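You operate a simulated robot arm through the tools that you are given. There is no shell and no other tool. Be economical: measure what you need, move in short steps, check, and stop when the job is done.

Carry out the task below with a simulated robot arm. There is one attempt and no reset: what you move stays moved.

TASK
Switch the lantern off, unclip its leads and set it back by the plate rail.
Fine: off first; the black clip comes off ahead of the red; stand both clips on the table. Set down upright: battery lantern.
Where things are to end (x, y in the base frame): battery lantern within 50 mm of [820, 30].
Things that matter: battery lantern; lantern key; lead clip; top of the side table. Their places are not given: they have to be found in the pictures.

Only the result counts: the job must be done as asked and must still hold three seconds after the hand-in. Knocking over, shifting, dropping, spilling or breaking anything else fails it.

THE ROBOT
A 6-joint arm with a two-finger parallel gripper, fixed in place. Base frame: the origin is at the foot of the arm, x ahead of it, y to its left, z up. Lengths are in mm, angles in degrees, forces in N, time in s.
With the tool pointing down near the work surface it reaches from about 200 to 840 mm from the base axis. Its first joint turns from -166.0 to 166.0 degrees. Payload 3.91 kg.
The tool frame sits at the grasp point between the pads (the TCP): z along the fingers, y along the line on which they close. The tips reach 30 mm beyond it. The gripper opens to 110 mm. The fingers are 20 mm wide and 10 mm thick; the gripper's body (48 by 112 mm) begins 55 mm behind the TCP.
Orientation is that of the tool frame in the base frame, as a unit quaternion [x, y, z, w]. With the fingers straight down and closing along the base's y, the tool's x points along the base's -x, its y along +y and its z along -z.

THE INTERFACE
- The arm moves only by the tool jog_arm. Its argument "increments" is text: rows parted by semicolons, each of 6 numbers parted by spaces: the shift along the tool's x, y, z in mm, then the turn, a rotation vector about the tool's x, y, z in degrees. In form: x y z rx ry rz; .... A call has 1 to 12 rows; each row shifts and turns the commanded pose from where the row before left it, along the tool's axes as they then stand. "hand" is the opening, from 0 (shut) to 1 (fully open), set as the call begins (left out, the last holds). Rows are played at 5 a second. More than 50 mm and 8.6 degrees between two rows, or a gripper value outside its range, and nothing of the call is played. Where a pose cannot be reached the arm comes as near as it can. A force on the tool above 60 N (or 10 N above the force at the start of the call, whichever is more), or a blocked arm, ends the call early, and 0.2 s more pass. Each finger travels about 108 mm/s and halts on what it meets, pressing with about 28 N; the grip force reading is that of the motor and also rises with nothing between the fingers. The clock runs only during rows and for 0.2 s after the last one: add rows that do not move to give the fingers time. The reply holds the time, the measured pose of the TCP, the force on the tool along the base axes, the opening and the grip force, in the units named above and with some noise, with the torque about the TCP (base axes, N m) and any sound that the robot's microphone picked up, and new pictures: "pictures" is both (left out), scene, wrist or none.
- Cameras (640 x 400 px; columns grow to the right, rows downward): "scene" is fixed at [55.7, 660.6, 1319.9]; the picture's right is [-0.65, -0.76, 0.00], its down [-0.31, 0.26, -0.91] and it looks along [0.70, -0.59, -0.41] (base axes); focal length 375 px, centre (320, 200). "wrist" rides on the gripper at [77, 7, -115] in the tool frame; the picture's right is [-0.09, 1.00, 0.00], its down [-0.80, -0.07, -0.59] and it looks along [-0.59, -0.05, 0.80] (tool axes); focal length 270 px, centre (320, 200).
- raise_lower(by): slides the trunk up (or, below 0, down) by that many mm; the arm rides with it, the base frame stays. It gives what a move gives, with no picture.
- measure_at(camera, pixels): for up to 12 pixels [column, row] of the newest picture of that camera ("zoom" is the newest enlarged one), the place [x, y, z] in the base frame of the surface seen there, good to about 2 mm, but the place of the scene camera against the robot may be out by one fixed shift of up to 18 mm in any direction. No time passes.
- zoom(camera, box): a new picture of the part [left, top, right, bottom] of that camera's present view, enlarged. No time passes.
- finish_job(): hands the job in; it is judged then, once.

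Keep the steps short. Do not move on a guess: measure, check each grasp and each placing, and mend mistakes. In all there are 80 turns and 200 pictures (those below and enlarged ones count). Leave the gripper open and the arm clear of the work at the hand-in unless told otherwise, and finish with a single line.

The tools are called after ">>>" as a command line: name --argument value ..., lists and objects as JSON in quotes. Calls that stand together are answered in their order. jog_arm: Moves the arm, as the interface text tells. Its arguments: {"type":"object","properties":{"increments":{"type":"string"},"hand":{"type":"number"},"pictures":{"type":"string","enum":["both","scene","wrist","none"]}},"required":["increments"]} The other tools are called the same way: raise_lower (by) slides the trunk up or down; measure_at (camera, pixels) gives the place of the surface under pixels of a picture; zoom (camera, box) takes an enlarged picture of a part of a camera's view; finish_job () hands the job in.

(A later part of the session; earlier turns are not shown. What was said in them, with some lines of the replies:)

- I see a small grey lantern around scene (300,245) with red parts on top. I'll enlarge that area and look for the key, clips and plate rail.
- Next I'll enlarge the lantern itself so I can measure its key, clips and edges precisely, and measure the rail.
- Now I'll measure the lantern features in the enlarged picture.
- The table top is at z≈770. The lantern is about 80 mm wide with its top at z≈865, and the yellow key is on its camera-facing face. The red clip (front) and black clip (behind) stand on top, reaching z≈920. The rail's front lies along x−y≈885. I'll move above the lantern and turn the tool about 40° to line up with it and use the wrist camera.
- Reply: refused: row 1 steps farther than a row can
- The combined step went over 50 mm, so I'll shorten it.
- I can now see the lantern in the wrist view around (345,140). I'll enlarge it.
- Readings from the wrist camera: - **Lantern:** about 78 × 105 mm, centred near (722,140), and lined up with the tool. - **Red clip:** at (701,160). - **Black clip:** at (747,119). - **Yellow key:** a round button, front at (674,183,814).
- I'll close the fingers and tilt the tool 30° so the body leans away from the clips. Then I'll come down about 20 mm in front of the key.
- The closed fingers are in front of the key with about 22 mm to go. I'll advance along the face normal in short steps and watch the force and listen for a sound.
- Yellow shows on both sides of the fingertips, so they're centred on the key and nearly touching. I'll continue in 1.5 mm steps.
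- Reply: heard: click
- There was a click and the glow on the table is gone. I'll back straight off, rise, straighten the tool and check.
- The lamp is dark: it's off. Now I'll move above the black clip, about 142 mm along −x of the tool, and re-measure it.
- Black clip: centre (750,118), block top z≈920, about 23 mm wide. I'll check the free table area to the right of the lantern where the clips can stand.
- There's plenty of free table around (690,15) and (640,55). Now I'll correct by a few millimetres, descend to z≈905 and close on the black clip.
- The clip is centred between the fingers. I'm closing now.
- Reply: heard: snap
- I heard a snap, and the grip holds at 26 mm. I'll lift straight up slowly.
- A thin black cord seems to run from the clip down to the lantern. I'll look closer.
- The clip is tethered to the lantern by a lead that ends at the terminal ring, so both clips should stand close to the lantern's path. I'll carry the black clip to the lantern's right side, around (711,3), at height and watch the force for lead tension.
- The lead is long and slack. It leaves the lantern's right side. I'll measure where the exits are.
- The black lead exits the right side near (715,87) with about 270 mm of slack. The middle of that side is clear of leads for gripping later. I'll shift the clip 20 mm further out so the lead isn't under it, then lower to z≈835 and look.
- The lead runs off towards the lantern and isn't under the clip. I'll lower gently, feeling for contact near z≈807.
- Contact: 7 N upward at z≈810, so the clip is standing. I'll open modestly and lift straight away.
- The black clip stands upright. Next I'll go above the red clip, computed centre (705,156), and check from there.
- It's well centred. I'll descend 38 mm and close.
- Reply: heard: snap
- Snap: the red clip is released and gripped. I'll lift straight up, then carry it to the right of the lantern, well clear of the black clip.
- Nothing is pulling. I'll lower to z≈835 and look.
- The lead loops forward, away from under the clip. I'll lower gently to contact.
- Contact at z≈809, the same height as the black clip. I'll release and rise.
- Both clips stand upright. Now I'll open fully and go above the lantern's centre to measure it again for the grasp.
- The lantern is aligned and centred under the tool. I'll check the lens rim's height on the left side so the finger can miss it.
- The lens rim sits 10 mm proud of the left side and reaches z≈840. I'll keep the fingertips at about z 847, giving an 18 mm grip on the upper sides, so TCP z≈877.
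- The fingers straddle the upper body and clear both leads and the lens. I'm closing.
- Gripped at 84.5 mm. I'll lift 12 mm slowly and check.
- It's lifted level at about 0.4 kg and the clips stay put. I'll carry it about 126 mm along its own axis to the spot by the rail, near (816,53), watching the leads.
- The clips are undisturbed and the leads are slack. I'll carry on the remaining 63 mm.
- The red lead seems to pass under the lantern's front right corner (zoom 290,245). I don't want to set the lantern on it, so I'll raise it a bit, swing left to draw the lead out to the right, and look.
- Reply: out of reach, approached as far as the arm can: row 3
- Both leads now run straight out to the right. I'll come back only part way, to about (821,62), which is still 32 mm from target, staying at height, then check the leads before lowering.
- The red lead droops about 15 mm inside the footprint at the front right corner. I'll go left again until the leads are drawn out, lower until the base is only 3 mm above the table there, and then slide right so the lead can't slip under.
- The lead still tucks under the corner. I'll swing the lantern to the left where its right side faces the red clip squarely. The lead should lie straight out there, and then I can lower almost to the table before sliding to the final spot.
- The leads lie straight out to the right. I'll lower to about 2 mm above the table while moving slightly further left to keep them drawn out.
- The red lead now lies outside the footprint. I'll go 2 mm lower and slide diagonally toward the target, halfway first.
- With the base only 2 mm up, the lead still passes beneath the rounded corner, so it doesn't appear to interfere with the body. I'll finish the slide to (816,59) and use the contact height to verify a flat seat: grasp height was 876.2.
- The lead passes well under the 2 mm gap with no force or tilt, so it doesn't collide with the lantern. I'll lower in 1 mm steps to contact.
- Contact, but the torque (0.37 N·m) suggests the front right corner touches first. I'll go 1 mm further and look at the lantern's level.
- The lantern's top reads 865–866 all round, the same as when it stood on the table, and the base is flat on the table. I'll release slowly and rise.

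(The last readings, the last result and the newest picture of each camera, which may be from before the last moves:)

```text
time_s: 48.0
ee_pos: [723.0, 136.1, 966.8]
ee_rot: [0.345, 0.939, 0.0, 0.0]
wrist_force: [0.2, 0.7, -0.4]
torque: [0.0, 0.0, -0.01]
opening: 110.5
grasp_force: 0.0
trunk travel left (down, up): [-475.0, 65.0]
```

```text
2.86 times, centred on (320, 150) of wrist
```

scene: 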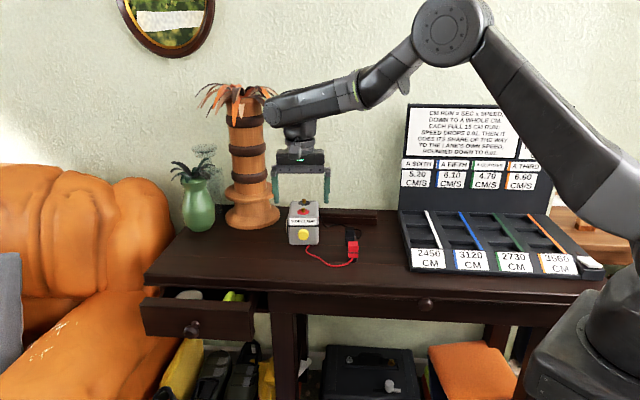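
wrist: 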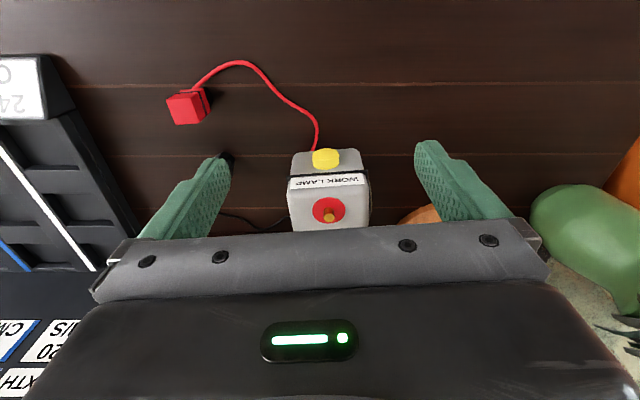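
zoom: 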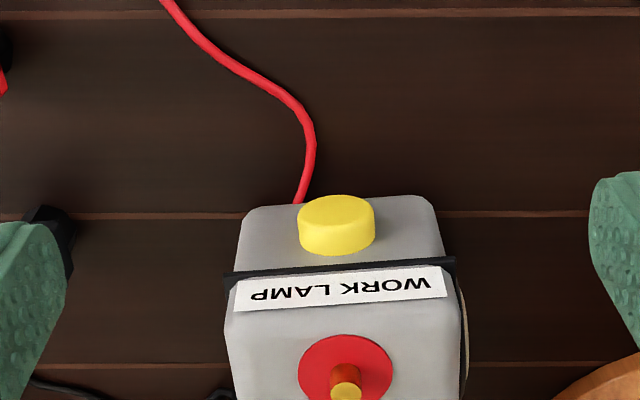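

The lantern stands and is off, and both clips stand. I'll verify its position and level by measurement and move the arm further clear.

>>> measure_at --camera "scene" --pixels '[[309, 213], [311, 201], [318, 204], [300, 221], [333, 218], [296, 240], [316, 240], [350, 230], [352, 245]]'

>>> jog_arm --increments "40 0 -20 0 0 0;40 0 -20 0 0 0;40 0 -20 0 0 0;40 0 -20 0 0 0;40 0 -20 0 0 0;0 0 0 0 0 0;0 0 0 0 0 0;0 0 0 0 0 0" --hand 1

>>> zoom --camera "scene" --box '[270, 190, 370, 275]'

```text
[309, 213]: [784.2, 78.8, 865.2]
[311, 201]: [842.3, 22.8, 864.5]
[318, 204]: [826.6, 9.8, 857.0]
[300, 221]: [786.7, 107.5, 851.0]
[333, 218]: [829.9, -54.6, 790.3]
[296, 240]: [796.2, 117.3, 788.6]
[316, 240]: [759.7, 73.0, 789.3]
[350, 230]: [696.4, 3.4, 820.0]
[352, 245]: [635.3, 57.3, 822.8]
```

```text
time_s: 49.8
ee_pos: [569.7, 264.6, 1065.8]
ee_rot: [0.344, 0.939, 0.0, -0.001]
wrist_force: [-0.1, 0.5, 0.3]
torque: [0.0, 0.0, 0.03]
opening: 109.9
grasp_force: 0.1
trunk travel left (down, up): [-475.0, 65.0]
```

scene: 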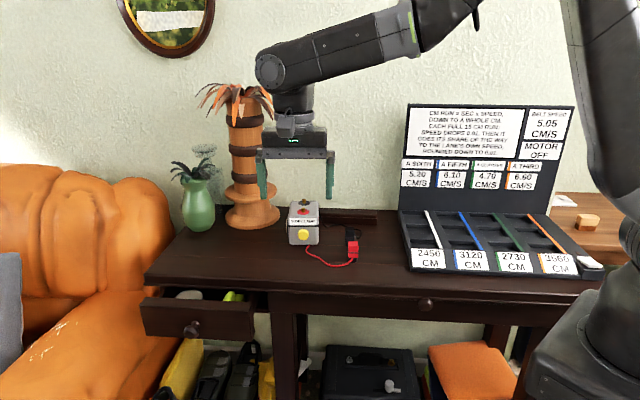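
wrist: 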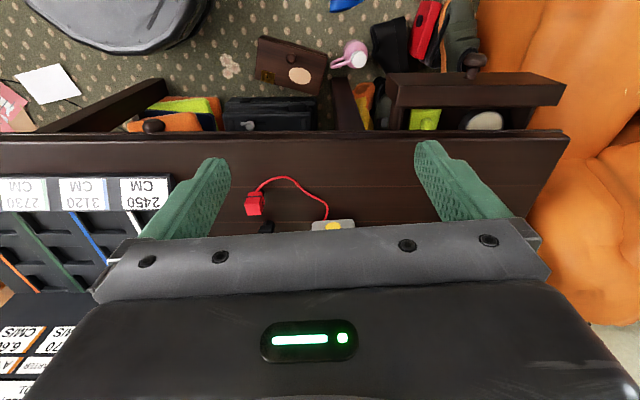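

```text
4.71 times, centred on (320, 232) of scene
```

zoom: 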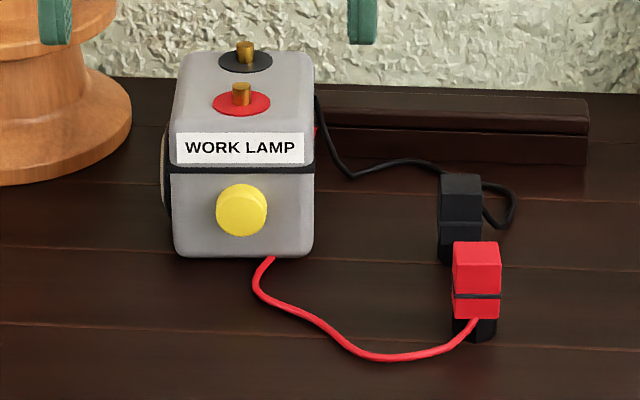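

The lantern is off and upright at about (815,59), 29 mm from target. Both clips stand on the table, and the gripper is open and clear. I'm handing in.

>>> finish_job

```text
The job is handed in.
```

The lantern is switched off, its black clip then its red are unclipped and standing on the table, and it is set down upright by the plate rail at about (815, 59), roughly 29 mm from the target; the red lead lies partly beneath its front edge, but the lantern sits level.
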